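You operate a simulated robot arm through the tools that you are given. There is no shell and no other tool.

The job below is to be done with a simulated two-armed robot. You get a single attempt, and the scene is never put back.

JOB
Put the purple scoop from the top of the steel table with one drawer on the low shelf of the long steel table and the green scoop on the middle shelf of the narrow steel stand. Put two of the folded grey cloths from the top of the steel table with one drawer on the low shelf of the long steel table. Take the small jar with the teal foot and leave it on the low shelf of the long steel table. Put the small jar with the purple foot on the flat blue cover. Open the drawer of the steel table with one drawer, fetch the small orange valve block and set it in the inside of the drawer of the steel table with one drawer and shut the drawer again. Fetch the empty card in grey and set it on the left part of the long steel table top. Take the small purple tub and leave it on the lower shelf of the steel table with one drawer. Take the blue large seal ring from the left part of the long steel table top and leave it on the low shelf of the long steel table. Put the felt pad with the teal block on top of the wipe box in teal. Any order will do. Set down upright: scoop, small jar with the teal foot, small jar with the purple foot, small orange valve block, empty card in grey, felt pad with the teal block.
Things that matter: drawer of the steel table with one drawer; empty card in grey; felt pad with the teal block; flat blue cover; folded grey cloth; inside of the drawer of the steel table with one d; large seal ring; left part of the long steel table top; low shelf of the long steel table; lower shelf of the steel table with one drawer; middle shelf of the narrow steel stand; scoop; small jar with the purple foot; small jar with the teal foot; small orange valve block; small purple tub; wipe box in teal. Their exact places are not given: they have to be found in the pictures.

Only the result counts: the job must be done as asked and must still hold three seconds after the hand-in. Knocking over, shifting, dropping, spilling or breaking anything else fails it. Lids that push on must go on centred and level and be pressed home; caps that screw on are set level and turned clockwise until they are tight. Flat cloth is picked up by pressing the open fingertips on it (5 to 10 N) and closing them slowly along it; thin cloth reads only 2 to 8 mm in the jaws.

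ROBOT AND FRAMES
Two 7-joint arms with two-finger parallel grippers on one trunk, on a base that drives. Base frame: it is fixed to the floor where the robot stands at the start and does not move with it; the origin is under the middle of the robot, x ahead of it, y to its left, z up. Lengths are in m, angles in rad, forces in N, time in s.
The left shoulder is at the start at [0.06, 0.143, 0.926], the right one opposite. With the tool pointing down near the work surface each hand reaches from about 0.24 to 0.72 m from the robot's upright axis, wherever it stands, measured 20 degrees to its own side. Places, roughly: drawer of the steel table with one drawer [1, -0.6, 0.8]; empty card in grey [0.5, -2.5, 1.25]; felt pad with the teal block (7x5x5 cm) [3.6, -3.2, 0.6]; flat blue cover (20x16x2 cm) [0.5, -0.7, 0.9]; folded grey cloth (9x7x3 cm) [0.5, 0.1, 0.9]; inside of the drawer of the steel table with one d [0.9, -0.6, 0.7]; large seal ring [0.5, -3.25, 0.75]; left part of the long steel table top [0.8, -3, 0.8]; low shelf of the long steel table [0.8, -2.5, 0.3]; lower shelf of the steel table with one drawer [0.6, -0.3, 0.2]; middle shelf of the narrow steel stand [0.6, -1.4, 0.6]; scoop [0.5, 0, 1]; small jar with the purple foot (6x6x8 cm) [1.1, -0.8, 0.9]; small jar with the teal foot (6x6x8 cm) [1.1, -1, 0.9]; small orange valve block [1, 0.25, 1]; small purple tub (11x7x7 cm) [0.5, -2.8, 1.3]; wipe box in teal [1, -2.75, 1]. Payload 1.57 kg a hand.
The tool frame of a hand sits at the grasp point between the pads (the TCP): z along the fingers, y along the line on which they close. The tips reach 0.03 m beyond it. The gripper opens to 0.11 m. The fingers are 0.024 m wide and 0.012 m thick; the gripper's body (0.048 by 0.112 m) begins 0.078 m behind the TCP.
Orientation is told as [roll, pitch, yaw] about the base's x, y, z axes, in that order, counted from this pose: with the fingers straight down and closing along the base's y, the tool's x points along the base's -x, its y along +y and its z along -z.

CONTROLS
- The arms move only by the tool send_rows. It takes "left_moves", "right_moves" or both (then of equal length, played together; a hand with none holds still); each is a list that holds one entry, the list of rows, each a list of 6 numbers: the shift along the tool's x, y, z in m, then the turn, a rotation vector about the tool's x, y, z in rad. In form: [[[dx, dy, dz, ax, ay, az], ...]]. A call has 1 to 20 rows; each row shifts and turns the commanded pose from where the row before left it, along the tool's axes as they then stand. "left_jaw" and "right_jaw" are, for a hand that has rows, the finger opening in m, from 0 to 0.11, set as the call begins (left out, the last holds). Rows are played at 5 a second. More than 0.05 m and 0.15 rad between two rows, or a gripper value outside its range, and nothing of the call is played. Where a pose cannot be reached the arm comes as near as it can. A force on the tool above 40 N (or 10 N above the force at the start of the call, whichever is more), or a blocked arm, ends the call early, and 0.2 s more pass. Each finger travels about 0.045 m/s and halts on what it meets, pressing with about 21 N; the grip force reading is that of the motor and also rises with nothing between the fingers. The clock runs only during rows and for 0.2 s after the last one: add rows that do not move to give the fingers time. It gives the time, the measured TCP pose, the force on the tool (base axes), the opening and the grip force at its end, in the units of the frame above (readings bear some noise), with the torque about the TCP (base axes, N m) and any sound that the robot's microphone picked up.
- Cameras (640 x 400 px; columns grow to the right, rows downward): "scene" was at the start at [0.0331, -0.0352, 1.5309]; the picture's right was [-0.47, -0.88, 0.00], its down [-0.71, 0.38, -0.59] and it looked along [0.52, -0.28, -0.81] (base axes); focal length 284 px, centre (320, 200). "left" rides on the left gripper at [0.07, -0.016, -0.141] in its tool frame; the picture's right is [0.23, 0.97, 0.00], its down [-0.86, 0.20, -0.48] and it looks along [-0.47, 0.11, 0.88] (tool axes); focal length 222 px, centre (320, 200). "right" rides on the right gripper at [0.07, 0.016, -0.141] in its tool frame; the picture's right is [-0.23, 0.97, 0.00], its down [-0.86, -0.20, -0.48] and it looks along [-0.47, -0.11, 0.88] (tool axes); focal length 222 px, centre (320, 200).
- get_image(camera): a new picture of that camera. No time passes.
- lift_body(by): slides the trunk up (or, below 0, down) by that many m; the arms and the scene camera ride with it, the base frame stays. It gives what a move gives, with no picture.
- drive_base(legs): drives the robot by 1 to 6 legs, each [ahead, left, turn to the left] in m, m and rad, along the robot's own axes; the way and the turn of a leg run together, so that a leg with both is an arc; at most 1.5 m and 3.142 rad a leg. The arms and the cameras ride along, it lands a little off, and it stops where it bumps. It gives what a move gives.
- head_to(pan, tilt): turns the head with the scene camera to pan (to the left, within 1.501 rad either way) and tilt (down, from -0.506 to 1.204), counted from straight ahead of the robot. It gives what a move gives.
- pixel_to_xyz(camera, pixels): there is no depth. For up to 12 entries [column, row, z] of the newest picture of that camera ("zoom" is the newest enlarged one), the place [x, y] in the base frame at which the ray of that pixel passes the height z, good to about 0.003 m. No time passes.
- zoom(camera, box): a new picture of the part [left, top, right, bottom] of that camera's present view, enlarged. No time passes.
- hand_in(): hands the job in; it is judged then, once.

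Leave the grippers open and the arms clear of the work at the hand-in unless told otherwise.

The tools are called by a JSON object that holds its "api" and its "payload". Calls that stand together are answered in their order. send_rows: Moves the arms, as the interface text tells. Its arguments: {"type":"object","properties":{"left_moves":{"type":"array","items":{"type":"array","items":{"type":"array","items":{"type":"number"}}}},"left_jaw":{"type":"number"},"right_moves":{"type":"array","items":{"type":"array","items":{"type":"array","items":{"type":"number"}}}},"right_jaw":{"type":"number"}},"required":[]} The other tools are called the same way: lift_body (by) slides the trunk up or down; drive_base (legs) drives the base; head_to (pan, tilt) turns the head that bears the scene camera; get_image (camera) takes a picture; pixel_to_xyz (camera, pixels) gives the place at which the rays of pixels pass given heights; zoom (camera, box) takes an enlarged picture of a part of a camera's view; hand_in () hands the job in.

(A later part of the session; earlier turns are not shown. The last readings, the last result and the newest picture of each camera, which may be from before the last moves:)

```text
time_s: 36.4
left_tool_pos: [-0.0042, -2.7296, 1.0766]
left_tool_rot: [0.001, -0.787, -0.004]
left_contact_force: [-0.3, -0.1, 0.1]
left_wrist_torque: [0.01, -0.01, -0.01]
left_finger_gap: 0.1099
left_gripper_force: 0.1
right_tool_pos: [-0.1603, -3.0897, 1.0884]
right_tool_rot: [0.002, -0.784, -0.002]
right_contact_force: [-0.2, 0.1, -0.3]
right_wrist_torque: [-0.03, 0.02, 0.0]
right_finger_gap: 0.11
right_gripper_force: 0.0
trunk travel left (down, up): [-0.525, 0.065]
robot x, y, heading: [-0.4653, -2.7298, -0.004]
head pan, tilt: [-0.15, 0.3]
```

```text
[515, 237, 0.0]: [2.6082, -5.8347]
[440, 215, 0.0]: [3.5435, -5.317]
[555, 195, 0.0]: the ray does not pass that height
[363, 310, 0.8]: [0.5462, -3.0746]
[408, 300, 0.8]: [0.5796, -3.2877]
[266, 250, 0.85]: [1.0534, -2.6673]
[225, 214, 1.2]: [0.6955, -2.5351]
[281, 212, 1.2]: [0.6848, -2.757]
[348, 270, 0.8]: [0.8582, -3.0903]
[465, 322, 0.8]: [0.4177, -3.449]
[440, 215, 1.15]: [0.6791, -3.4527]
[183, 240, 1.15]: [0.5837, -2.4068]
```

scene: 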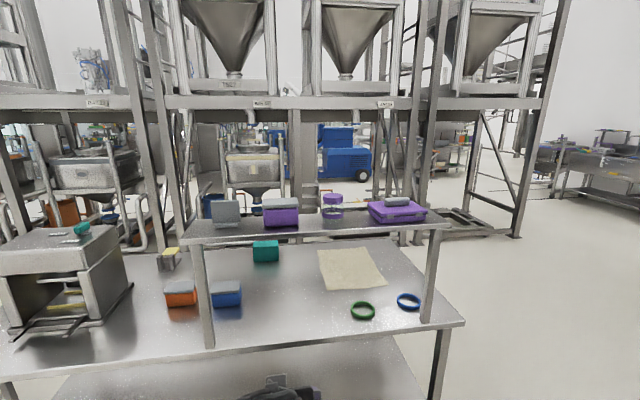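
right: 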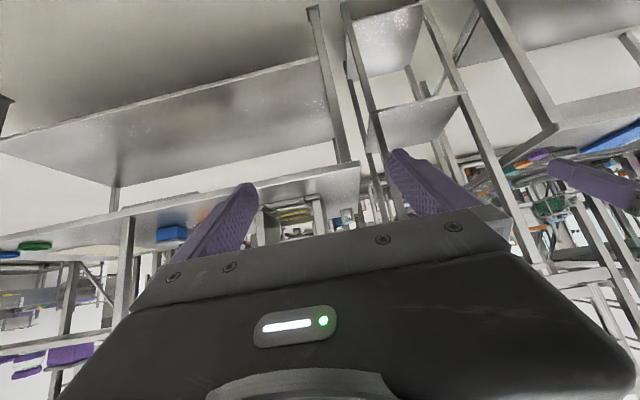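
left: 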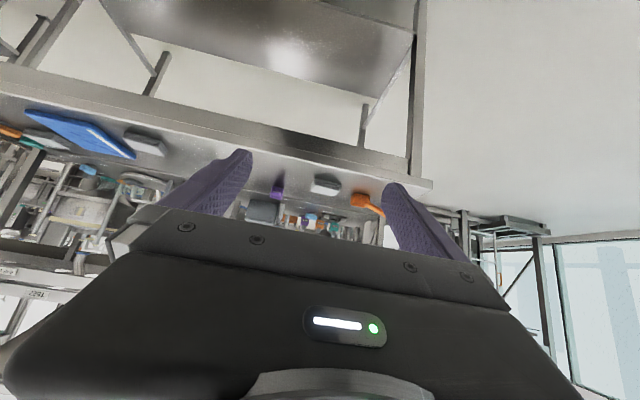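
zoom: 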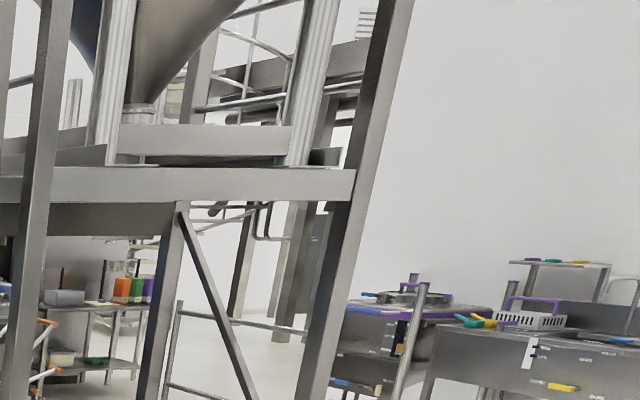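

The rack runs to y≈−5.8. I'll go around the right end of the long table into the aisle behind (x≈1.9) to find the felt pad and see the backs of the tables. The green bin is at about (0.85,−5.7), clear of the way.

{"api": "drive_base", "payload": {"legs": [[0, -1.45, 0], [1.2, 0, 0], [1.0, 0, 0]]}}

{"api": "head_to", "payload": {"pan": 0.4, "tilt": 0.3}}

{"api": "get_image", "payload": {"camera": "scene"}}

{"api": "head_to", "payload": {"pan": 1.3, "tilt": 0.4}}

{"api": "get_image", "payload": {"camera": "scene"}}

```text
time_s: 54.1
left_tool_pos: [2.2102, -4.2077, 1.0775]
left_tool_rot: [0.002, -0.786, -0.012]
left_contact_force: [0.0, 0.3, -0.7]
left_wrist_torque: [-0.01, -0.03, -0.02]
left_finger_gap: 0.1101
left_gripper_force: 0.1
right_tool_pos: [2.0505, -4.5651, 1.0879]
right_tool_rot: [0.002, -0.783, -0.011]
right_contact_force: [0.0, -0.1, 0.0]
right_wrist_torque: [0.0, 0.03, 0.01]
right_finger_gap: 0.11
right_gripper_force: 0.1
trunk travel left (down, up): [-0.525, 0.065]
robot x, y, heading: [1.7497, -4.2019, -0.012]
head pan, tilt: [-0.15, 0.3]
```

```text
time_s: 55.1
left_tool_pos: [2.2102, -4.206, 1.0765]
left_tool_rot: [-0.002, -0.789, -0.012]
left_contact_force: [-0.3, 0.0, 0.4]
left_wrist_torque: [0.02, 0.0, -0.01]
left_finger_gap: 0.11
left_gripper_force: 0.0
right_tool_pos: [2.0509, -4.565, 1.0872]
right_tool_rot: [0.001, -0.784, -0.012]
right_contact_force: [0.3, -0.5, 0.3]
right_wrist_torque: [0.0, 0.01, -0.01]
right_finger_gap: 0.1099
right_gripper_force: 0.2
trunk travel left (down, up): [-0.525, 0.065]
robot x, y, heading: [1.7496, -4.2031, -0.01]
head pan, tilt: [0.4, 0.3]
```

```text
taken
```

scene: 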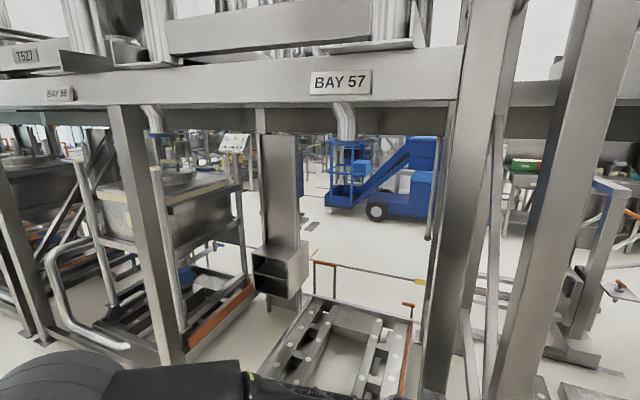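

```text
time_s: 56.3
left_tool_pos: [2.2093, -4.2067, 1.0774]
left_tool_rot: [-0.001, -0.787, -0.012]
left_contact_force: [0.3, 0.3, 0.1]
left_wrist_torque: [-0.04, 0.01, -0.02]
left_finger_gap: 0.1101
left_gripper_force: 0.0
right_tool_pos: [2.051, -4.5666, 1.0878]
right_tool_rot: [0.002, -0.784, -0.013]
right_contact_force: [-0.4, 0.1, -0.4]
right_wrist_torque: [0.01, 0.0, 0.01]
right_finger_gap: 0.1102
right_gripper_force: 0.1
trunk travel left (down, up): [-0.525, 0.065]
robot x, y, heading: [1.7498, -4.2036, -0.015]
head pan, tilt: [1.3, 0.4]
```

```text
taken
```

scene: 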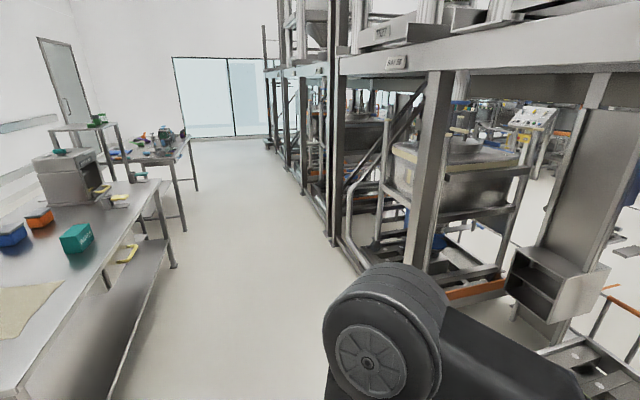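

I see a small open steel box on the rack column near (280,270) in the first view. The felt pad may be in it. I turn to it and zoom.

{"api": "head_to", "payload": {"pan": 0.5, "tilt": 0.35}}

{"api": "zoom", "payload": {"camera": "scene", "box": [260, 180, 420, 280]}}

{"api": "get_image", "payload": {"camera": "scene"}}

```text
time_s: 57.5
left_tool_pos: [2.2098, -4.2061, 1.0771]
left_tool_rot: [-0.003, -0.786, -0.011]
left_contact_force: [-0.2, 0.3, 0.6]
left_wrist_torque: [-0.02, 0.04, -0.03]
left_finger_gap: 0.11
left_gripper_force: 0.1
right_tool_pos: [2.051, -4.5663, 1.0877]
right_tool_rot: [0.001, -0.783, -0.013]
right_contact_force: [-0.7, -0.9, -0.5]
right_wrist_torque: [0.01, -0.01, -0.02]
right_finger_gap: 0.1102
right_gripper_force: 0.0
trunk travel left (down, up): [-0.525, 0.065]
robot x, y, heading: [1.7475, -4.2046, -0.015]
head pan, tilt: [0.499, 0.351]
```

```text
4.00 times, centred on (340, 230) of scene
```

zoom: 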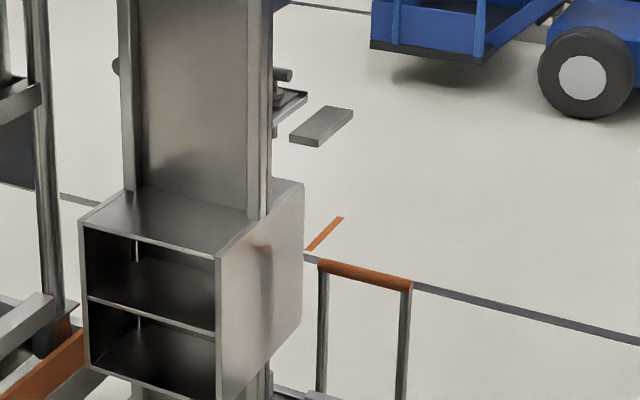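

```text
taken
```

scene: 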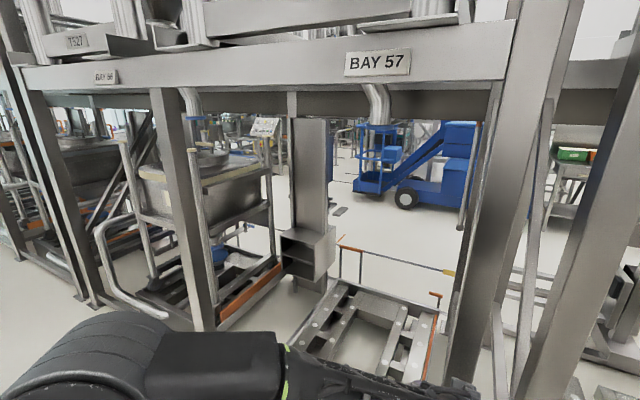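

I compute where that box is, if its middle is at z≈0.6, and look with the hand/other views.

{"api": "pixel_to_xyz", "payload": {"camera": "scene", "pixels": [[282, 236, 0.7], [315, 243, 0.7], [335, 225, 0.7], [284, 272, 0.5], [314, 282, 0.5], [300, 295, 0.0], [315, 280, 0.4]]}}

{"api": "zoom", "payload": {"camera": "scene", "box": [270, 215, 350, 265]}}

{"api": "zoom", "payload": {"camera": "scene", "box": [270, 245, 350, 295]}}

```text
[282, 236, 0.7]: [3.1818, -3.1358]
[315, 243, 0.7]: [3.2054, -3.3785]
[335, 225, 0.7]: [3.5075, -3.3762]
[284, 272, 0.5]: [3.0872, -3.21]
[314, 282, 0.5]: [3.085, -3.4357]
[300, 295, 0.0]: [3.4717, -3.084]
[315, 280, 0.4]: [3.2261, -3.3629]
```

```text
8.00 times, centred on (310, 240) of scene
```

zoom: 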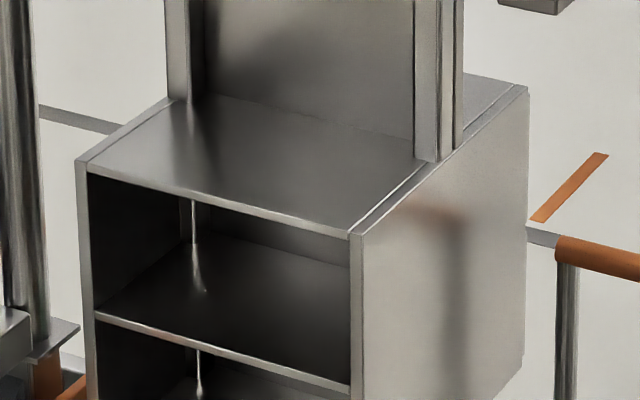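

```text
8.00 times, centred on (310, 270) of scene
```

zoom: 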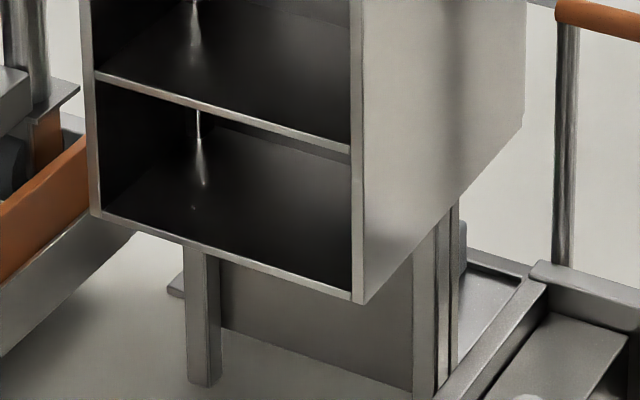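

The box is a pass-through locker on a column at about (3.15–3.65, −3.1…−3.4). Nothing visible on this side; the pad at x≈3.6 is perhaps on the far side. I look to the right for the way around the rack.

{"api": "head_to", "payload": {"pan": -0.3, "tilt": 0.4}}

{"api": "get_image", "payload": {"camera": "scene"}}

{"api": "head_to", "payload": {"pan": -1.0, "tilt": 0.4}}

{"api": "get_image", "payload": {"camera": "scene"}}

{"api": "pixel_to_xyz", "payload": {"camera": "scene", "pixels": [[100, 330, 0.0], [320, 200, 0.0], [200, 250, 0.0]]}}

```text
time_s: 58.6
left_tool_pos: [2.2104, -4.2059, 1.0776]
left_tool_rot: [-0.002, -0.788, -0.011]
left_contact_force: [0.1, 0.4, 0.5]
left_wrist_torque: [0.03, -0.02, 0.01]
left_finger_gap: 0.1099
left_gripper_force: 0.0
right_tool_pos: [2.0514, -4.5657, 1.0878]
right_tool_rot: [0.001, -0.782, -0.011]
right_contact_force: [-0.2, -0.2, -0.5]
right_wrist_torque: [0.0, 0.0, 0.02]
right_finger_gap: 0.1099
right_gripper_force: 0.1
trunk travel left (down, up): [-0.525, 0.065]
robot x, y, heading: [1.7477, -4.2008, -0.013]
head pan, tilt: [-0.3, 0.4]
```

```text
taken
```

scene: 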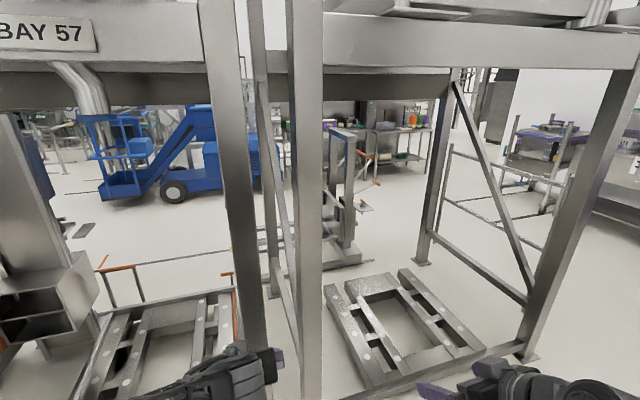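

```text
time_s: 59.6
left_tool_pos: [2.2092, -4.2065, 1.0767]
left_tool_rot: [0.0, -0.787, -0.012]
left_contact_force: [-0.5, 0.1, -0.4]
left_wrist_torque: [0.01, -0.03, -0.05]
left_finger_gap: 0.11
left_gripper_force: 0.0
right_tool_pos: [2.0515, -4.5643, 1.0872]
right_tool_rot: [0.002, -0.783, -0.013]
right_contact_force: [0.2, -0.2, 0.8]
right_wrist_torque: [-0.03, 0.01, -0.02]
right_finger_gap: 0.11
right_gripper_force: 0.0
trunk travel left (down, up): [-0.525, 0.065]
robot x, y, heading: [1.7449, -4.2022, -0.013]
head pan, tilt: [-1.0, 0.4]
```

```text
taken
```

scene: 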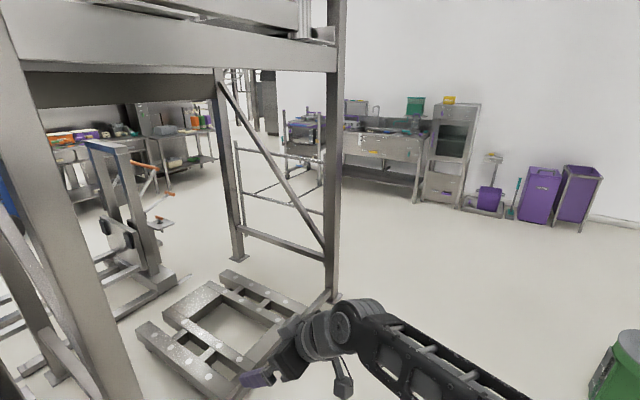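

```text
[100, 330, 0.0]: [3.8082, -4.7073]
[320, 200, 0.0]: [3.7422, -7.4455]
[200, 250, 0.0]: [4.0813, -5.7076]
```

The rack is ~1.4 m deep and ends at y≈−5.85, open floor beyond. I'll do the felt pad first: drive to y≈−6.5, then ahead past the rack to x≈5, then look.

{"api": "drive_base", "payload": {"legs": [[0, -1.2, 0.01], [0, -1.15, 0], [1.1, 0, 0], [1.1, 0, 0], [1.1, 0, 0]]}}

{"api": "head_to", "payload": {"pan": 1.4, "tilt": 0.4}}

{"api": "get_image", "payload": {"camera": "scene"}}

{"api": "head_to", "payload": {"pan": 0.6, "tilt": 0.4}}

{"api": "get_image", "payload": {"camera": "scene"}}

```text
time_s: 86.8
left_tool_pos: [5.4734, -6.5256, 1.0772]
left_tool_rot: [-0.001, -0.787, -0.007]
left_contact_force: [0.2, 0.3, 0.6]
left_wrist_torque: [0.0, -0.02, -0.01]
left_finger_gap: 0.1103
left_gripper_force: 0.0
right_tool_pos: [5.3156, -6.8825, 1.0869]
right_tool_rot: [0.0, -0.784, -0.01]
right_contact_force: [0.4, 0.5, 0.9]
right_wrist_torque: [0.02, 0.0, 0.0]
right_finger_gap: 0.11
right_gripper_force: 0.1
trunk travel left (down, up): [-0.525, 0.065]
robot x, y, heading: [5.0104, -6.5203, -0.015]
head pan, tilt: [-1.0, 0.4]
```

```text
time_s: 89.0
left_tool_pos: [5.4724, -6.5241, 1.0765]
left_tool_rot: [-0.003, -0.788, -0.009]
left_contact_force: [0.3, 0.3, 0.4]
left_wrist_torque: [0.03, -0.04, -0.02]
left_finger_gap: 0.1101
left_gripper_force: 0.2
right_tool_pos: [5.3153, -6.885, 1.0876]
right_tool_rot: [0.002, -0.783, -0.011]
right_contact_force: [0.8, 0.2, 0.3]
right_wrist_torque: [-0.01, 0.0, -0.04]
right_finger_gap: 0.1101
right_gripper_force: 0.1
trunk travel left (down, up): [-0.525, 0.065]
robot x, y, heading: [5.0156, -6.5259, -0.011]
head pan, tilt: [1.4, 0.4]
```

```text
taken
```

scene: 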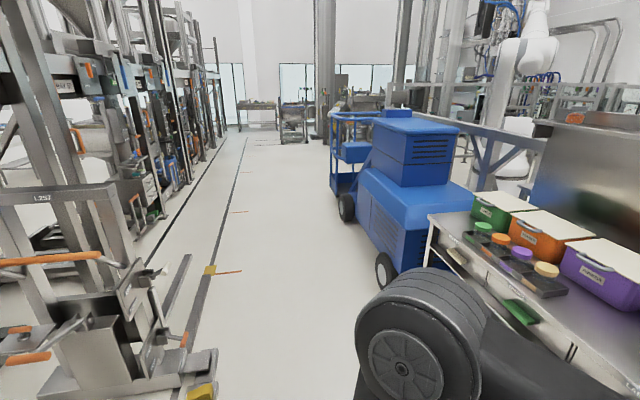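

```text
time_s: 90.1
left_tool_pos: [5.4739, -6.5243, 1.0777]
left_tool_rot: [-0.002, -0.788, -0.008]
left_contact_force: [0.7, -0.3, -0.3]
left_wrist_torque: [0.0, -0.02, 0.0]
left_finger_gap: 0.1097
left_gripper_force: 0.0
right_tool_pos: [5.3153, -6.884, 1.088]
right_tool_rot: [0.003, -0.783, -0.01]
right_contact_force: [0.2, -0.6, 0.7]
right_wrist_torque: [0.0, -0.04, 0.01]
right_finger_gap: 0.1102
right_gripper_force: 0.0
trunk travel left (down, up): [-0.525, 0.065]
robot x, y, heading: [5.0137, -6.5217, -0.014]
head pan, tilt: [0.6, 0.4]
```

```text
taken
```

scene: 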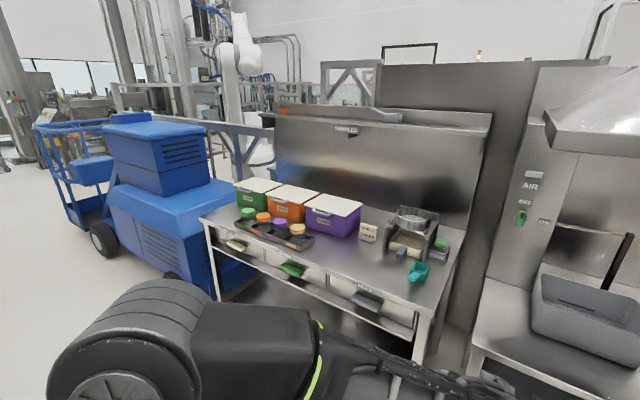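

I'm past the rack. Look again left along the back aisle to get floor distances for the stacker and the blue vehicle.

{"api": "head_to", "payload": {"pan": 1.45, "tilt": 0.55}}

{"api": "get_image", "payload": {"camera": "scene"}}

{"api": "pixel_to_xyz", "payload": {"camera": "scene", "pixels": [[210, 330, 0.0], [385, 230, 0.0], [350, 170, 0.0], [200, 220, 0.0], [170, 160, 0.0], [432, 255, 0.85]]}}

{"api": "zoom", "payload": {"camera": "scene", "box": [0, 0, 256, 160]}}

```text
time_s: 91.3
left_tool_pos: [5.4732, -6.525, 1.0773]
left_tool_rot: [-0.002, -0.788, -0.01]
left_contact_force: [0.5, 0.6, 0.0]
left_wrist_torque: [0.02, 0.0, 0.0]
left_finger_gap: 0.1098
left_gripper_force: 0.0
right_tool_pos: [5.3151, -6.8838, 1.0874]
right_tool_rot: [0.002, -0.784, -0.011]
right_contact_force: [-0.3, -1.7, 0.1]
right_wrist_torque: [0.0, 0.01, -0.01]
right_finger_gap: 0.1099
right_gripper_force: 0.1
trunk travel left (down, up): [-0.525, 0.065]
robot x, y, heading: [5.0134, -6.5194, -0.014]
head pan, tilt: [1.45, 0.55]
```

```text
taken
```

scene: 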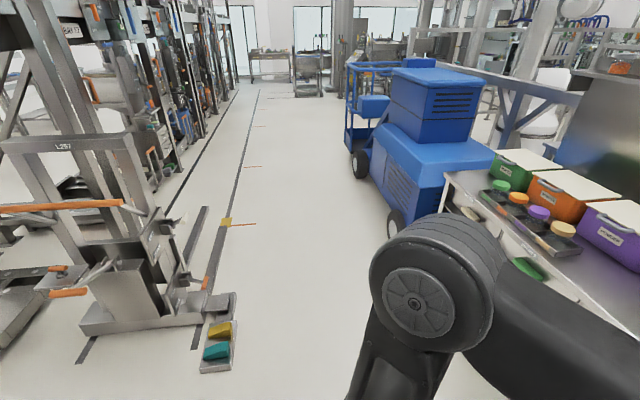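

```text
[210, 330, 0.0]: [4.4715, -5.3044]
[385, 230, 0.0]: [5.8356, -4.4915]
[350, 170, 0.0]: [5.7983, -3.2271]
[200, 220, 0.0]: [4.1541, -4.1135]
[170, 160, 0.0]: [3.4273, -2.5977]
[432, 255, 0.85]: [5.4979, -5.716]
```

```text
2.50 times, centred on (128, 80) of scene
```

zoom: 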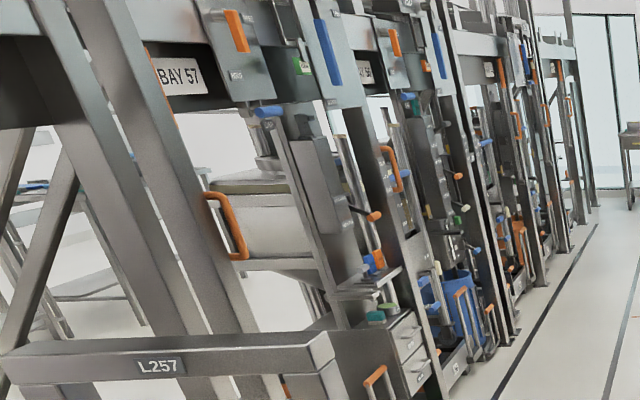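

The lane between the stacker (x≤4.5) and the bench/blue vehicle (x≥5.5/5.8) is about 0.9 m wide centred on x≈5.0. The teal and green blocks stand on a drawer box on the rack's far side. I turn left to face +y, then advance 1.2 m and look.

{"api": "drive_base", "payload": {"legs": [[0, 0, 1.585]]}}

{"api": "head_to", "payload": {"pan": 0.2, "tilt": 0.5}}

{"api": "get_image", "payload": {"camera": "scene"}}

{"api": "zoom", "payload": {"camera": "scene", "box": [80, 40, 336, 200]}}

```text
time_s: 95.5
left_tool_pos: [5.0114, -6.0605, 1.0767]
left_tool_rot: [-0.002, -0.787, 1.566]
left_contact_force: [-0.9, -0.6, 0.8]
left_wrist_torque: [0.03, 0.01, 0.01]
left_finger_gap: 0.1099
left_gripper_force: 0.0
right_tool_pos: [5.3711, -6.2182, 1.0873]
right_tool_rot: [0.001, -0.783, 1.565]
right_contact_force: [-0.2, 0.1, -0.4]
right_wrist_torque: [0.0, 0.02, 0.0]
right_finger_gap: 0.11
right_gripper_force: 0.1
trunk travel left (down, up): [-0.525, 0.065]
robot x, y, heading: [5.0073, -6.5248, 1.568]
head pan, tilt: [1.45, 0.55]
```

```text
time_s: 97.0
left_tool_pos: [5.0126, -6.0602, 1.077]
left_tool_rot: [-0.001, -0.787, 1.567]
left_contact_force: [-0.4, -1.3, -0.2]
left_wrist_torque: [0.04, 0.0, 0.01]
left_finger_gap: 0.1096
left_gripper_force: 0.0
right_tool_pos: [5.3709, -6.2177, 1.0874]
right_tool_rot: [0.001, -0.785, 1.565]
right_contact_force: [1.0, 0.3, 0.2]
right_wrist_torque: [0.0, 0.01, 0.0]
right_finger_gap: 0.1099
right_gripper_force: 0.0
trunk travel left (down, up): [-0.525, 0.065]
robot x, y, heading: [5.0126, -6.5258, 1.56]
head pan, tilt: [0.201, 0.499]
```

```text
taken
```

scene: 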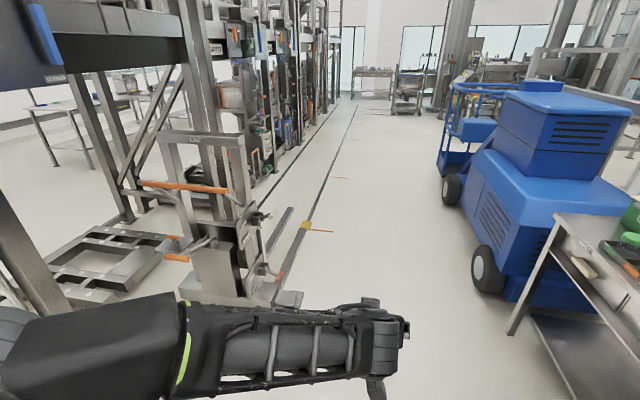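

```text
2.50 times, centred on (208, 120) of scene
```

zoom: 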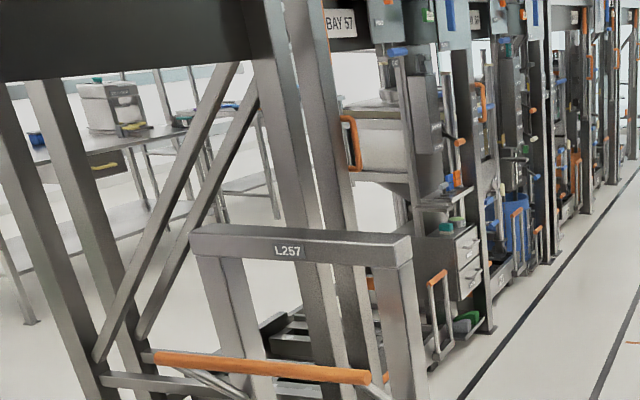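

Check lane widths on the floor before moving.

{"api": "pixel_to_xyz", "payload": {"camera": "scene", "pixels": [[512, 335, 0.0], [558, 215, 0.85], [485, 290, 0.0], [303, 295, 0.0], [250, 140, 1.0], [442, 205, 0.0]]}}

```text
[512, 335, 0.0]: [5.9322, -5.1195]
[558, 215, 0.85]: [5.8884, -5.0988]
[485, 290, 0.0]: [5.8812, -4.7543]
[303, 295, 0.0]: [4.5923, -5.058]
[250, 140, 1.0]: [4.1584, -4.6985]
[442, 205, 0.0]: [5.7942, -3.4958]
```

The lane is about 1.3 m wide (4.6 to 5.88). I go ahead 1.5 m shifting 0.2 m right, then 1.5 m ahead more.

{"api": "drive_base", "payload": {"legs": [[1.5, -0.2, 0.0], [1.5, 0.0, 0]]}}

{"api": "head_to", "payload": {"pan": 1.35, "tilt": 0.45}}

{"api": "get_image", "payload": {"camera": "scene"}}

{"api": "zoom", "payload": {"camera": "scene", "box": [200, 100, 456, 260]}}

```text
refused: leg 1 is longer than a leg can be; nothing moved
```

```text
time_s: 98.3
left_tool_pos: [5.0106, -6.0608, 1.0779]
left_tool_rot: [-0.002, -0.787, 1.565]
left_contact_force: [1.0, -0.6, 1.2]
left_wrist_torque: [0.02, 0.03, -0.02]
left_finger_gap: 0.11
left_gripper_force: 0.1
right_tool_pos: [5.3715, -6.2171, 1.0871]
right_tool_rot: [0.003, -0.783, 1.564]
right_contact_force: [0.6, 0.0, 1.0]
right_wrist_torque: [0.01, 0.01, 0.01]
right_finger_gap: 0.1101
right_gripper_force: 0.0
trunk travel left (down, up): [-0.525, 0.065]
robot x, y, heading: [5.0121, -6.5228, 1.561]
head pan, tilt: [1.349, 0.45]
```

```text
taken
```

scene: 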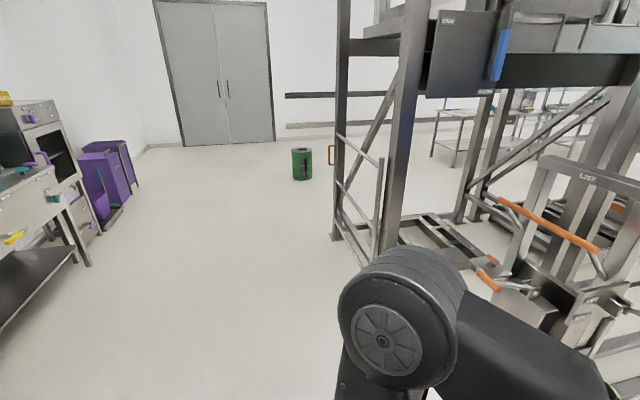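

```text
2.50 times, centred on (328, 180) of scene
```

zoom: 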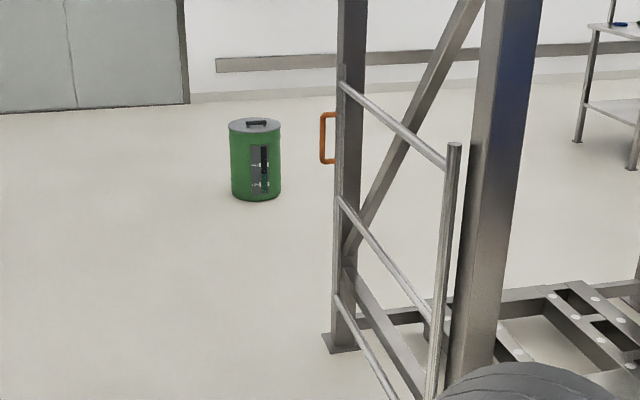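

The diagonal leg was just over 1.5 m; I resend with shorter legs.

{"api": "drive_base", "payload": {"legs": [[1.2, -0.2, 0.0], [1.5, 0.0, 0], [0.4, 0, 0]]}}

{"api": "head_to", "payload": {"pan": 1.35, "tilt": 0.45}}

{"api": "get_image", "payload": {"camera": "scene"}}

{"api": "zoom", "payload": {"camera": "scene", "box": [200, 100, 456, 260]}}

```text
time_s: 113.6
left_tool_pos: [5.2381, -2.9593, 1.0751]
left_tool_rot: [-0.002, -0.789, 1.567]
left_contact_force: [-0.7, 0.6, -0.2]
left_wrist_torque: [0.0, 0.0, -0.01]
left_finger_gap: 0.1101
left_gripper_force: 0.0
right_tool_pos: [5.5979, -3.1148, 1.0869]
right_tool_rot: [0.0, -0.782, 1.566]
right_contact_force: [0.0, 0.4, 0.2]
right_wrist_torque: [-0.04, 0.0, -0.02]
right_finger_gap: 0.1101
right_gripper_force: 0.0
trunk travel left (down, up): [-0.525, 0.065]
robot x, y, heading: [5.239, -3.4183, 1.568]
head pan, tilt: [1.349, 0.45]
```

```text
time_s: 114.2
left_tool_pos: [5.2389, -2.9612, 1.078]
left_tool_rot: [-0.001, -0.787, 1.567]
left_contact_force: [-1.1, 0.0, -0.5]
left_wrist_torque: [0.0, 0.01, -0.01]
left_finger_gap: 0.1099
left_gripper_force: 0.0
right_tool_pos: [5.5967, -3.1155, 1.0869]
right_tool_rot: [0.003, -0.785, 1.565]
right_contact_force: [-0.1, 0.7, -0.2]
right_wrist_torque: [-0.01, -0.01, -0.01]
right_finger_gap: 0.1102
right_gripper_force: 0.0
trunk travel left (down, up): [-0.525, 0.065]
robot x, y, heading: [5.2384, -3.4176, 1.564]
head pan, tilt: [1.349, 0.45]
```

```text
taken
```

scene: 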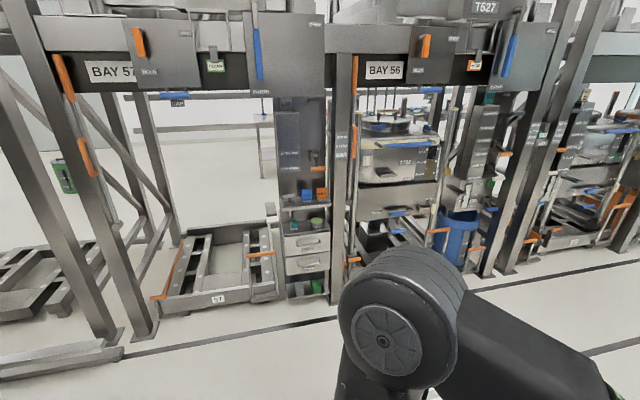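

```text
2.50 times, centred on (328, 180) of scene
```

zoom: 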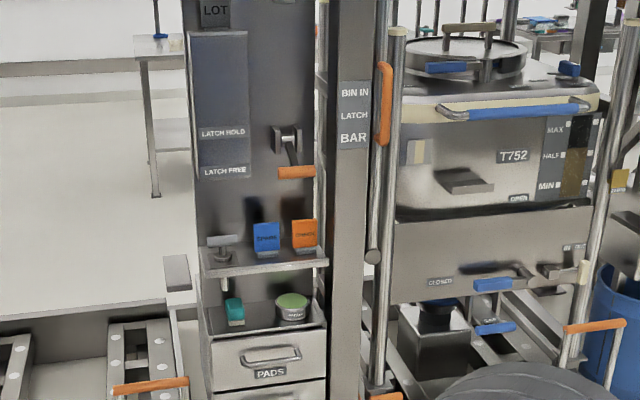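

I see the "PADS" cabinet with the teal-block pad at zoom (235,310) under a small shelf with blue and orange cards. I turn to face it (another 90° left), and look.

{"api": "drive_base", "payload": {"legs": [[0, 0, 1.572]]}}

{"api": "head_to", "payload": {"pan": -0.05, "tilt": 0.5}}

{"api": "get_image", "payload": {"camera": "scene"}}

{"api": "zoom", "payload": {"camera": "scene", "box": [230, 100, 422, 220]}}

{"api": "get_image", "payload": {"camera": "left"}}

```text
time_s: 118.5
left_tool_pos: [4.7765, -3.4346, 1.0772]
left_tool_rot: [-0.002, -0.787, -3.118]
left_contact_force: [-0.1, -0.3, -0.2]
left_wrist_torque: [-0.05, -0.04, 0.01]
left_finger_gap: 0.11
left_gripper_force: 0.1
right_tool_pos: [4.9218, -3.0692, 1.0874]
right_tool_rot: [0.002, -0.783, -3.118]
right_contact_force: [0.3, 0.3, 0.3]
right_wrist_torque: [-0.01, 0.01, -0.02]
right_finger_gap: 0.1098
right_gripper_force: 0.0
trunk travel left (down, up): [-0.525, 0.065]
robot x, y, heading: [5.2392, -3.4189, -3.116]
head pan, tilt: [1.349, 0.45]
```

```text
time_s: 120.0
left_tool_pos: [4.7767, -3.435, 1.0778]
left_tool_rot: [-0.002, -0.787, -3.117]
left_contact_force: [-0.6, -0.5, -0.4]
left_wrist_torque: [-0.04, 0.01, 0.03]
left_finger_gap: 0.1099
left_gripper_force: 0.0
right_tool_pos: [4.9232, -3.0714, 1.0875]
right_tool_rot: [0.001, -0.787, -3.118]
right_contact_force: [0.1, -0.1, -0.5]
right_wrist_torque: [0.02, -0.01, 0.03]
right_finger_gap: 0.11
right_gripper_force: 0.2
trunk travel left (down, up): [-0.525, 0.065]
robot x, y, heading: [5.2401, -3.4201, -3.116]
head pan, tilt: [-0.051, 0.499]
```

```text
taken
```

scene: 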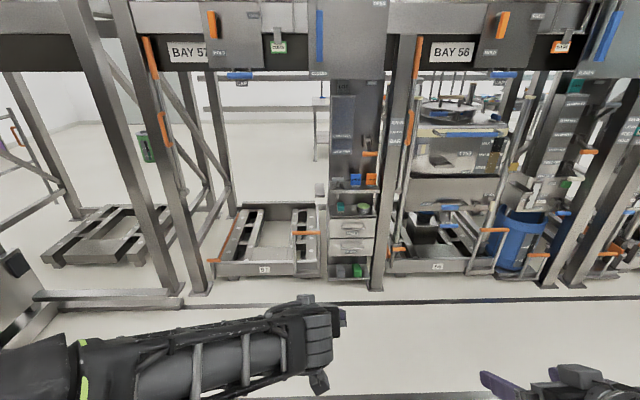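

```text
3.33 times, centred on (326, 160) of scene
```

zoom: 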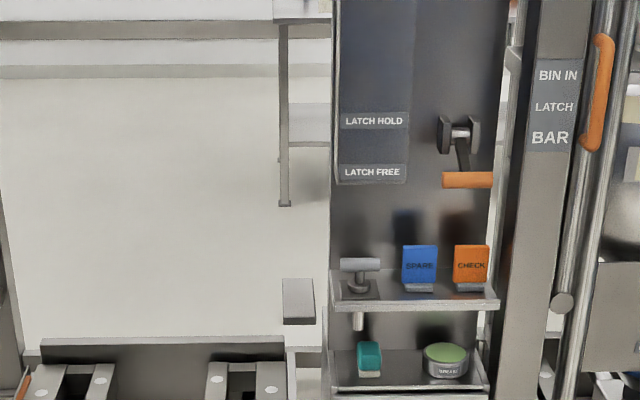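

```text
taken
```

left: 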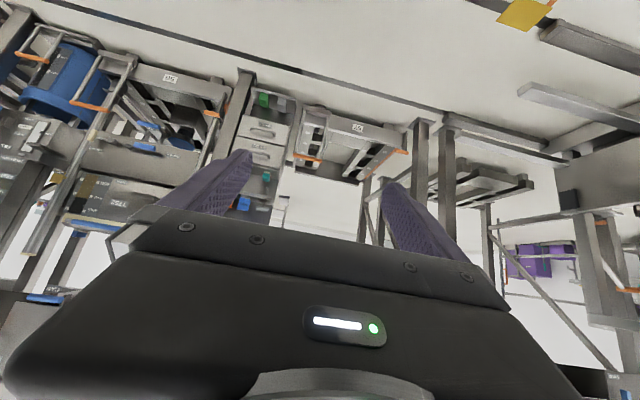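

I locate the teal block by rays from the scene (zoom (370,358) → scene (341,207)) and the left camera (267,177).

{"api": "pixel_to_xyz", "payload": {"camera": "scene", "pixels": [[341, 207, 0.5], [341, 207, 0.6], [341, 207, 0.7], [330, 209, 0.6], [375, 209, 0.6], [330, 192, 0.75], [380, 192, 0.75], [375, 290, 0.0]]}}

{"api": "pixel_to_xyz", "payload": {"camera": "left", "pixels": [[267, 177, 0.5], [267, 177, 0.6], [267, 177, 0.7]]}}

```text
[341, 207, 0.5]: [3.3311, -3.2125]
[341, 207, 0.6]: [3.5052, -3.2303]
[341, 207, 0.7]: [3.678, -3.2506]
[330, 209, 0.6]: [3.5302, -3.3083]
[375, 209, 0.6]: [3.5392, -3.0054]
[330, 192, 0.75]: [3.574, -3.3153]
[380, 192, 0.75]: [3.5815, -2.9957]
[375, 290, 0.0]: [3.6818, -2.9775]
```

```text
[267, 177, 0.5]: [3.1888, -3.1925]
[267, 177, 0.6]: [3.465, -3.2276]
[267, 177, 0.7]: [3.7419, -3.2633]
```

The pad is at about (3.57, −3.24, 0.64), on a tray beneath a small shelf; I'll take it with the right hand nearly horizontal. Drive ahead 0.75 m first.

{"api": "drive_base", "payload": {"legs": [[0.75, 0.0, -0.025]]}}

{"api": "head_to", "payload": {"pan": -0.2, "tilt": 0.75}}

{"api": "get_image", "payload": {"camera": "scene"}}

{"api": "get_image", "payload": {"camera": "right"}}

```text
time_s: 124.1
left_tool_pos: [4.0283, -3.4301, 1.0776]
left_tool_rot: [-0.002, -0.787, 3.14]
left_contact_force: [-0.1, 0.1, -0.8]
left_wrist_torque: [-0.01, -0.04, 0.0]
left_finger_gap: 0.11
left_gripper_force: 0.1
right_tool_pos: [4.1824, -3.0699, 1.0875]
right_tool_rot: [0.0, -0.784, 3.14]
right_contact_force: [-0.1, -0.5, -0.5]
right_wrist_torque: [-0.01, 0.0, -0.03]
right_finger_gap: 0.1099
right_gripper_force: 0.1
trunk travel left (down, up): [-0.525, 0.065]
robot x, y, heading: [4.4883, -3.4294, 3.14]
head pan, tilt: [-0.051, 0.499]
```

```text
time_s: 124.9
left_tool_pos: [4.0272, -3.4303, 1.0782]
left_tool_rot: [-0.002, -0.788, 3.14]
left_contact_force: [0.5, 0.1, -0.1]
left_wrist_torque: [-0.01, -0.01, -0.02]
left_finger_gap: 0.1098
left_gripper_force: 0.0
right_tool_pos: [4.1823, -3.0698, 1.0881]
right_tool_rot: [0.0, -0.785, 3.14]
right_contact_force: [-0.3, -0.1, -1.0]
right_wrist_torque: [0.0, 0.02, 0.0]
right_finger_gap: 0.1101
right_gripper_force: 0.0
trunk travel left (down, up): [-0.525, 0.065]
robot x, y, heading: [4.4895, -3.4291, 3.139]
head pan, tilt: [-0.201, 0.75]
```

```text
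taken
```

scene: 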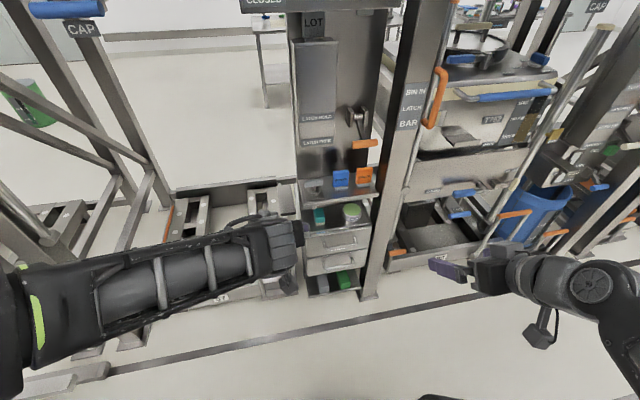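

```text
taken
```

right: 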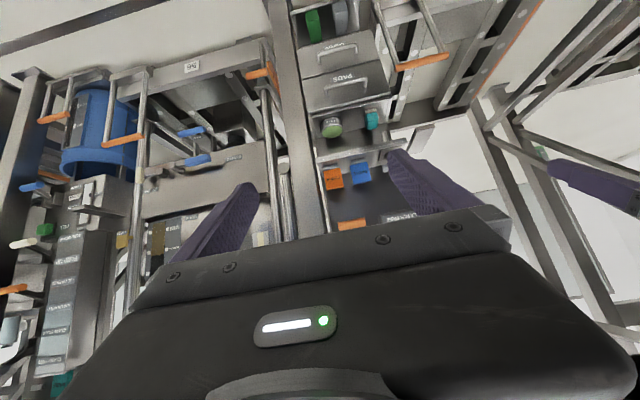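

{"api": "zoom", "payload": {"camera": "scene", "box": [280, 150, 408, 230]}}

{"api": "zoom", "payload": {"camera": "right", "box": [290, 40, 450, 140]}}

{"api": "pixel_to_xyz", "payload": {"camera": "scene", "pixels": [[319, 211, 0.66], [319, 211, 0.62], [319, 219, 0.6], [319, 219, 0.63], [303, 235, 0.6], [370, 227, 0.6], [303, 200, 0.78], [375, 192, 0.78], [368, 297, 0.0]]}}

{"api": "pixel_to_xyz", "payload": {"camera": "right", "pixels": [[372, 119, 0.6], [372, 119, 0.64], [372, 119, 0.7]]}}

```text
5.00 times, centred on (344, 190) of scene
```

zoom: 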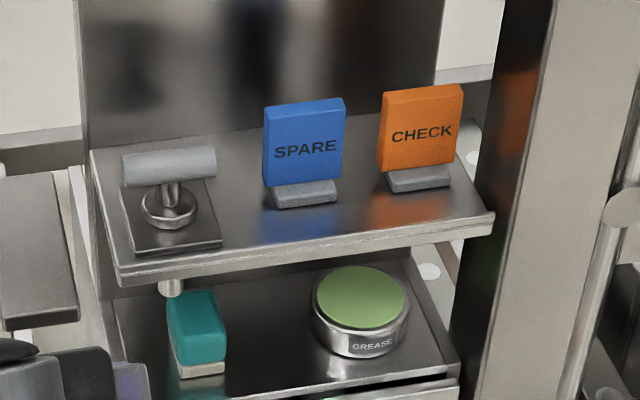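

```text
4.00 times, centred on (370, 90) of right
```

zoom: 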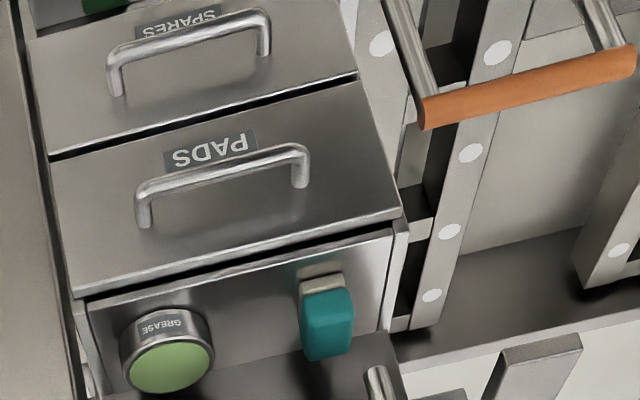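

```text
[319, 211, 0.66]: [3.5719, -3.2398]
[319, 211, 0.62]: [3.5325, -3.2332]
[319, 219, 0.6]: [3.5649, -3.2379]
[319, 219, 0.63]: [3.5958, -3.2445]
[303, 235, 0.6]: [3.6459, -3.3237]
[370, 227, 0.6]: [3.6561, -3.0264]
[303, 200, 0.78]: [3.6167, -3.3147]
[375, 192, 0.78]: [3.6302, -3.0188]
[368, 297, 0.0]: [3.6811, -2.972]
```

```text
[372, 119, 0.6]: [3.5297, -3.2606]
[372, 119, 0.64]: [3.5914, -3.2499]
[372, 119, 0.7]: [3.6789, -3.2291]
```

The pad (teal block on white felt) is ~5 cm wide in y, 7 cm deep in x, tray at z≈0.605, shelf above at z≈0.76–0.78. I pull the left hand back, then drive 0.19 m closer.

{"api": "send_rows", "payload": {"left_moves": [[[0.0265, 0, -0.0265, 0, 0, 0], [0.0265, 0, -0.0265, 0, 0, 0], [0.0265, 0, -0.0265, 0, 0, 0], [0.0265, 0, -0.0265, 0, 0, 0]]]}}

{"api": "drive_base", "payload": {"legs": [[0.19, 0.0, 0]]}}

{"api": "get_image", "payload": {"camera": "scene"}}

```text
time_s: 125.9
left_tool_pos: [4.1787, -3.4298, 1.0771]
left_tool_rot: [0.0, -0.791, 3.14]
left_contact_force: [-0.1, -0.8, -1.0]
left_wrist_torque: [-0.03, 0.01, 0.05]
left_finger_gap: 0.1098
left_gripper_force: 0.0
right_tool_pos: [4.1829, -3.0699, 1.0886]
right_tool_rot: [0.002, -0.782, 3.141]
right_contact_force: [-0.3, 1.4, 0.3]
right_wrist_torque: [0.0, -0.03, 0.01]
right_finger_gap: 0.1101
right_gripper_force: 0.0
trunk travel left (down, up): [-0.525, 0.065]
robot x, y, heading: [4.4871, -3.428, 3.14]
head pan, tilt: [-0.201, 0.75]
```

```text
time_s: 127.4
left_tool_pos: [3.9877, -3.4282, 1.0755]
left_tool_rot: [-0.002, -0.787, 3.138]
left_contact_force: [0.1, -0.4, 0.7]
left_wrist_torque: [0.0, -0.04, 0.0]
left_finger_gap: 0.1099
left_gripper_force: 0.0
right_tool_pos: [3.9939, -3.0694, 1.087]
right_tool_rot: [0.001, -0.781, 3.139]
right_contact_force: [-0.5, -0.5, -0.6]
right_wrist_torque: [0.01, -0.01, 0.03]
right_finger_gap: 0.1102
right_gripper_force: 0.1
trunk travel left (down, up): [-0.525, 0.065]
robot x, y, heading: [4.3047, -3.429, 3.141]
head pan, tilt: [-0.201, 0.75]
```

```text
taken
```

scene: 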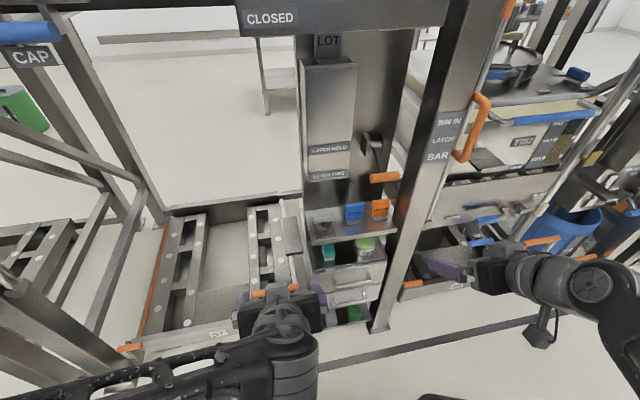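

Right hand to a pre-grasp at about (3.83, −3.243, 0.90), jaws to 0.08, still tilted 45°.

{"api": "send_rows", "payload": {"right_moves": [[[0.0023, 0.0249, 0.0354, 0, 0, 0], [0.0023, 0.0249, 0.0354, 0, 0, 0], [0.0023, 0.0249, 0.0354, 0, 0, 0], [0.0023, 0.0249, 0.0354, 0, 0, 0], [0.0023, 0.0249, 0.0354, 0, 0, 0], [0.0023, 0.0249, 0.0354, 0, 0, 0], [0.0023, 0.0249, 0.0354, 0, 0, 0], [0, 0, 0, 0, 0, 0]]], "right_jaw": 0.08}}

{"api": "get_image", "payload": {"camera": "right"}}

{"api": "get_image", "payload": {"camera": "scene"}}

```text
time_s: 129.2
left_tool_pos: [3.9886, -3.4274, 1.0767]
left_tool_rot: [0.001, -0.787, 3.138]
left_contact_force: [-0.6, 0.0, -0.2]
left_wrist_torque: [-0.03, -0.02, 0.04]
left_finger_gap: 0.1098
left_gripper_force: 0.0
right_tool_pos: [3.7948, -3.2094, 0.9382]
right_tool_rot: [0.006, -0.786, 3.135]
right_contact_force: [-0.5, 0.1, 0.8]
right_wrist_torque: [0.0, -0.02, 0.02]
right_finger_gap: 0.0801
right_gripper_force: 0.0
right hand out of reach, approached as far as the arm can: row 1, 2, 3, 4
trunk travel left (down, up): [-0.525, 0.065]
robot x, y, heading: [4.3024, -3.4288, 3.135]
head pan, tilt: [-0.201, 0.75]
```

```text
taken
```

right: 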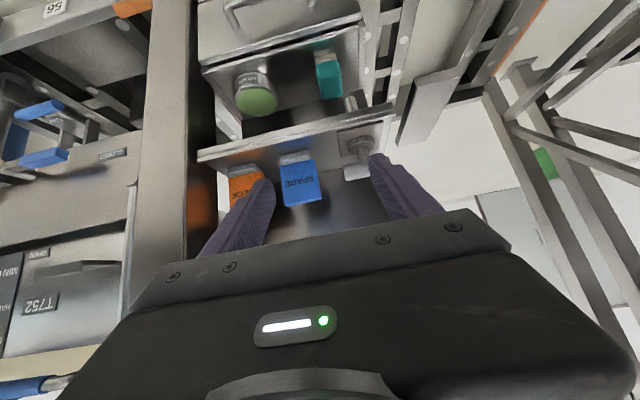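

```text
taken
```

scene: 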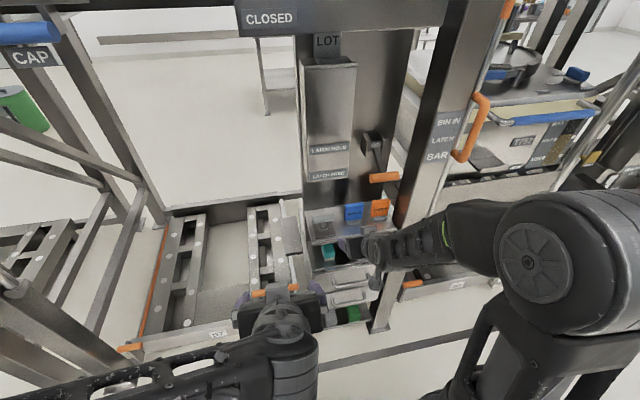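

The hand stopped at (3.795, −3.209, 0.938). I re-measure the pad with this view: teal top centre at (329,78), felt front end near (322,55).

{"api": "zoom", "payload": {"camera": "right", "box": [240, 20, 400, 120]}}

{"api": "pixel_to_xyz", "payload": {"camera": "right", "pixels": [[329, 78, 0.655], [329, 78, 0.64], [325, 52, 0.61], [198, 152, 0.76], [388, 110, 0.76], [360, 25, 0.61]]}}

```text
4.00 times, centred on (320, 70) of right
```

zoom: 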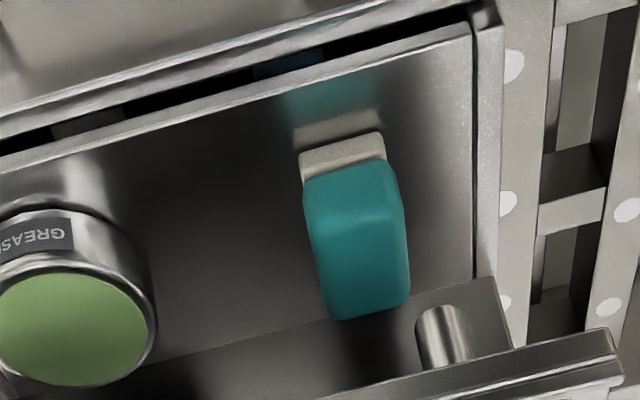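

```text
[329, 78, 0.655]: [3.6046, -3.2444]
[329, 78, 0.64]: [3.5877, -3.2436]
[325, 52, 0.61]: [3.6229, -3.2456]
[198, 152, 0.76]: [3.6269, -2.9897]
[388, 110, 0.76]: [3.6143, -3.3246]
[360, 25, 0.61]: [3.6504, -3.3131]
```

Pad centre is about (3.585, −3.244), height centre ≈0.635. I move onto the approach line at (3.726, −3.244, 0.786).

{"api": "send_rows", "payload": {"right_moves": [[[0.0147, 0.0088, 0.039, 0, 0, 0], [0.0147, 0.0088, 0.039, 0, 0, 0], [0.0147, 0.0088, 0.039, 0, 0, 0], [0.0147, 0.0088, 0.039, 0, 0, 0], [0, 0, 0, 0, 0, 0]]]}}

{"api": "get_image", "payload": {"camera": "right"}}

{"api": "get_image", "payload": {"camera": "scene"}}

```text
time_s: 130.2
left_tool_pos: [3.9901, -3.439, 1.0648]
left_tool_rot: [0.042, -0.766, 3.127]
left_contact_force: [-3.3, -0.4, -7.8]
left_wrist_torque: [-0.35, 0.17, 0.11]
left_finger_gap: 0.1101
left_gripper_force: 0.1
right_tool_pos: [3.7284, -3.2431, 0.794]
right_tool_rot: [0.009, -0.788, 3.135]
right_contact_force: [0.5, 0.3, -0.6]
right_wrist_torque: [0.03, 0.02, 0.04]
right_finger_gap: 0.0798
right_gripper_force: 0.1
trunk travel left (down, up): [-0.525, 0.065]
robot x, y, heading: [4.3015, -3.4292, 3.138]
head pan, tilt: [-0.201, 0.75]
stopped in row 5 (left hand): the force on the tool passed its limit at 84 N (the readings are from after the stop); the commanded pose is now the measured one
```

```text
taken
```

right: 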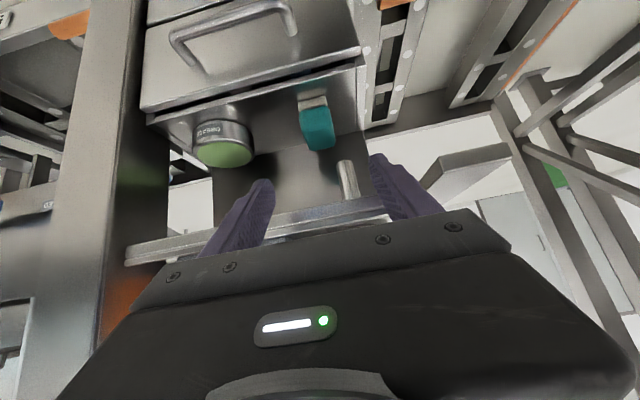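

```text
taken
```

scene: 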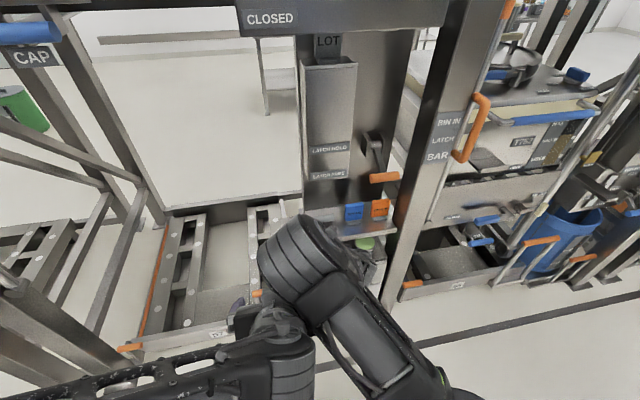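

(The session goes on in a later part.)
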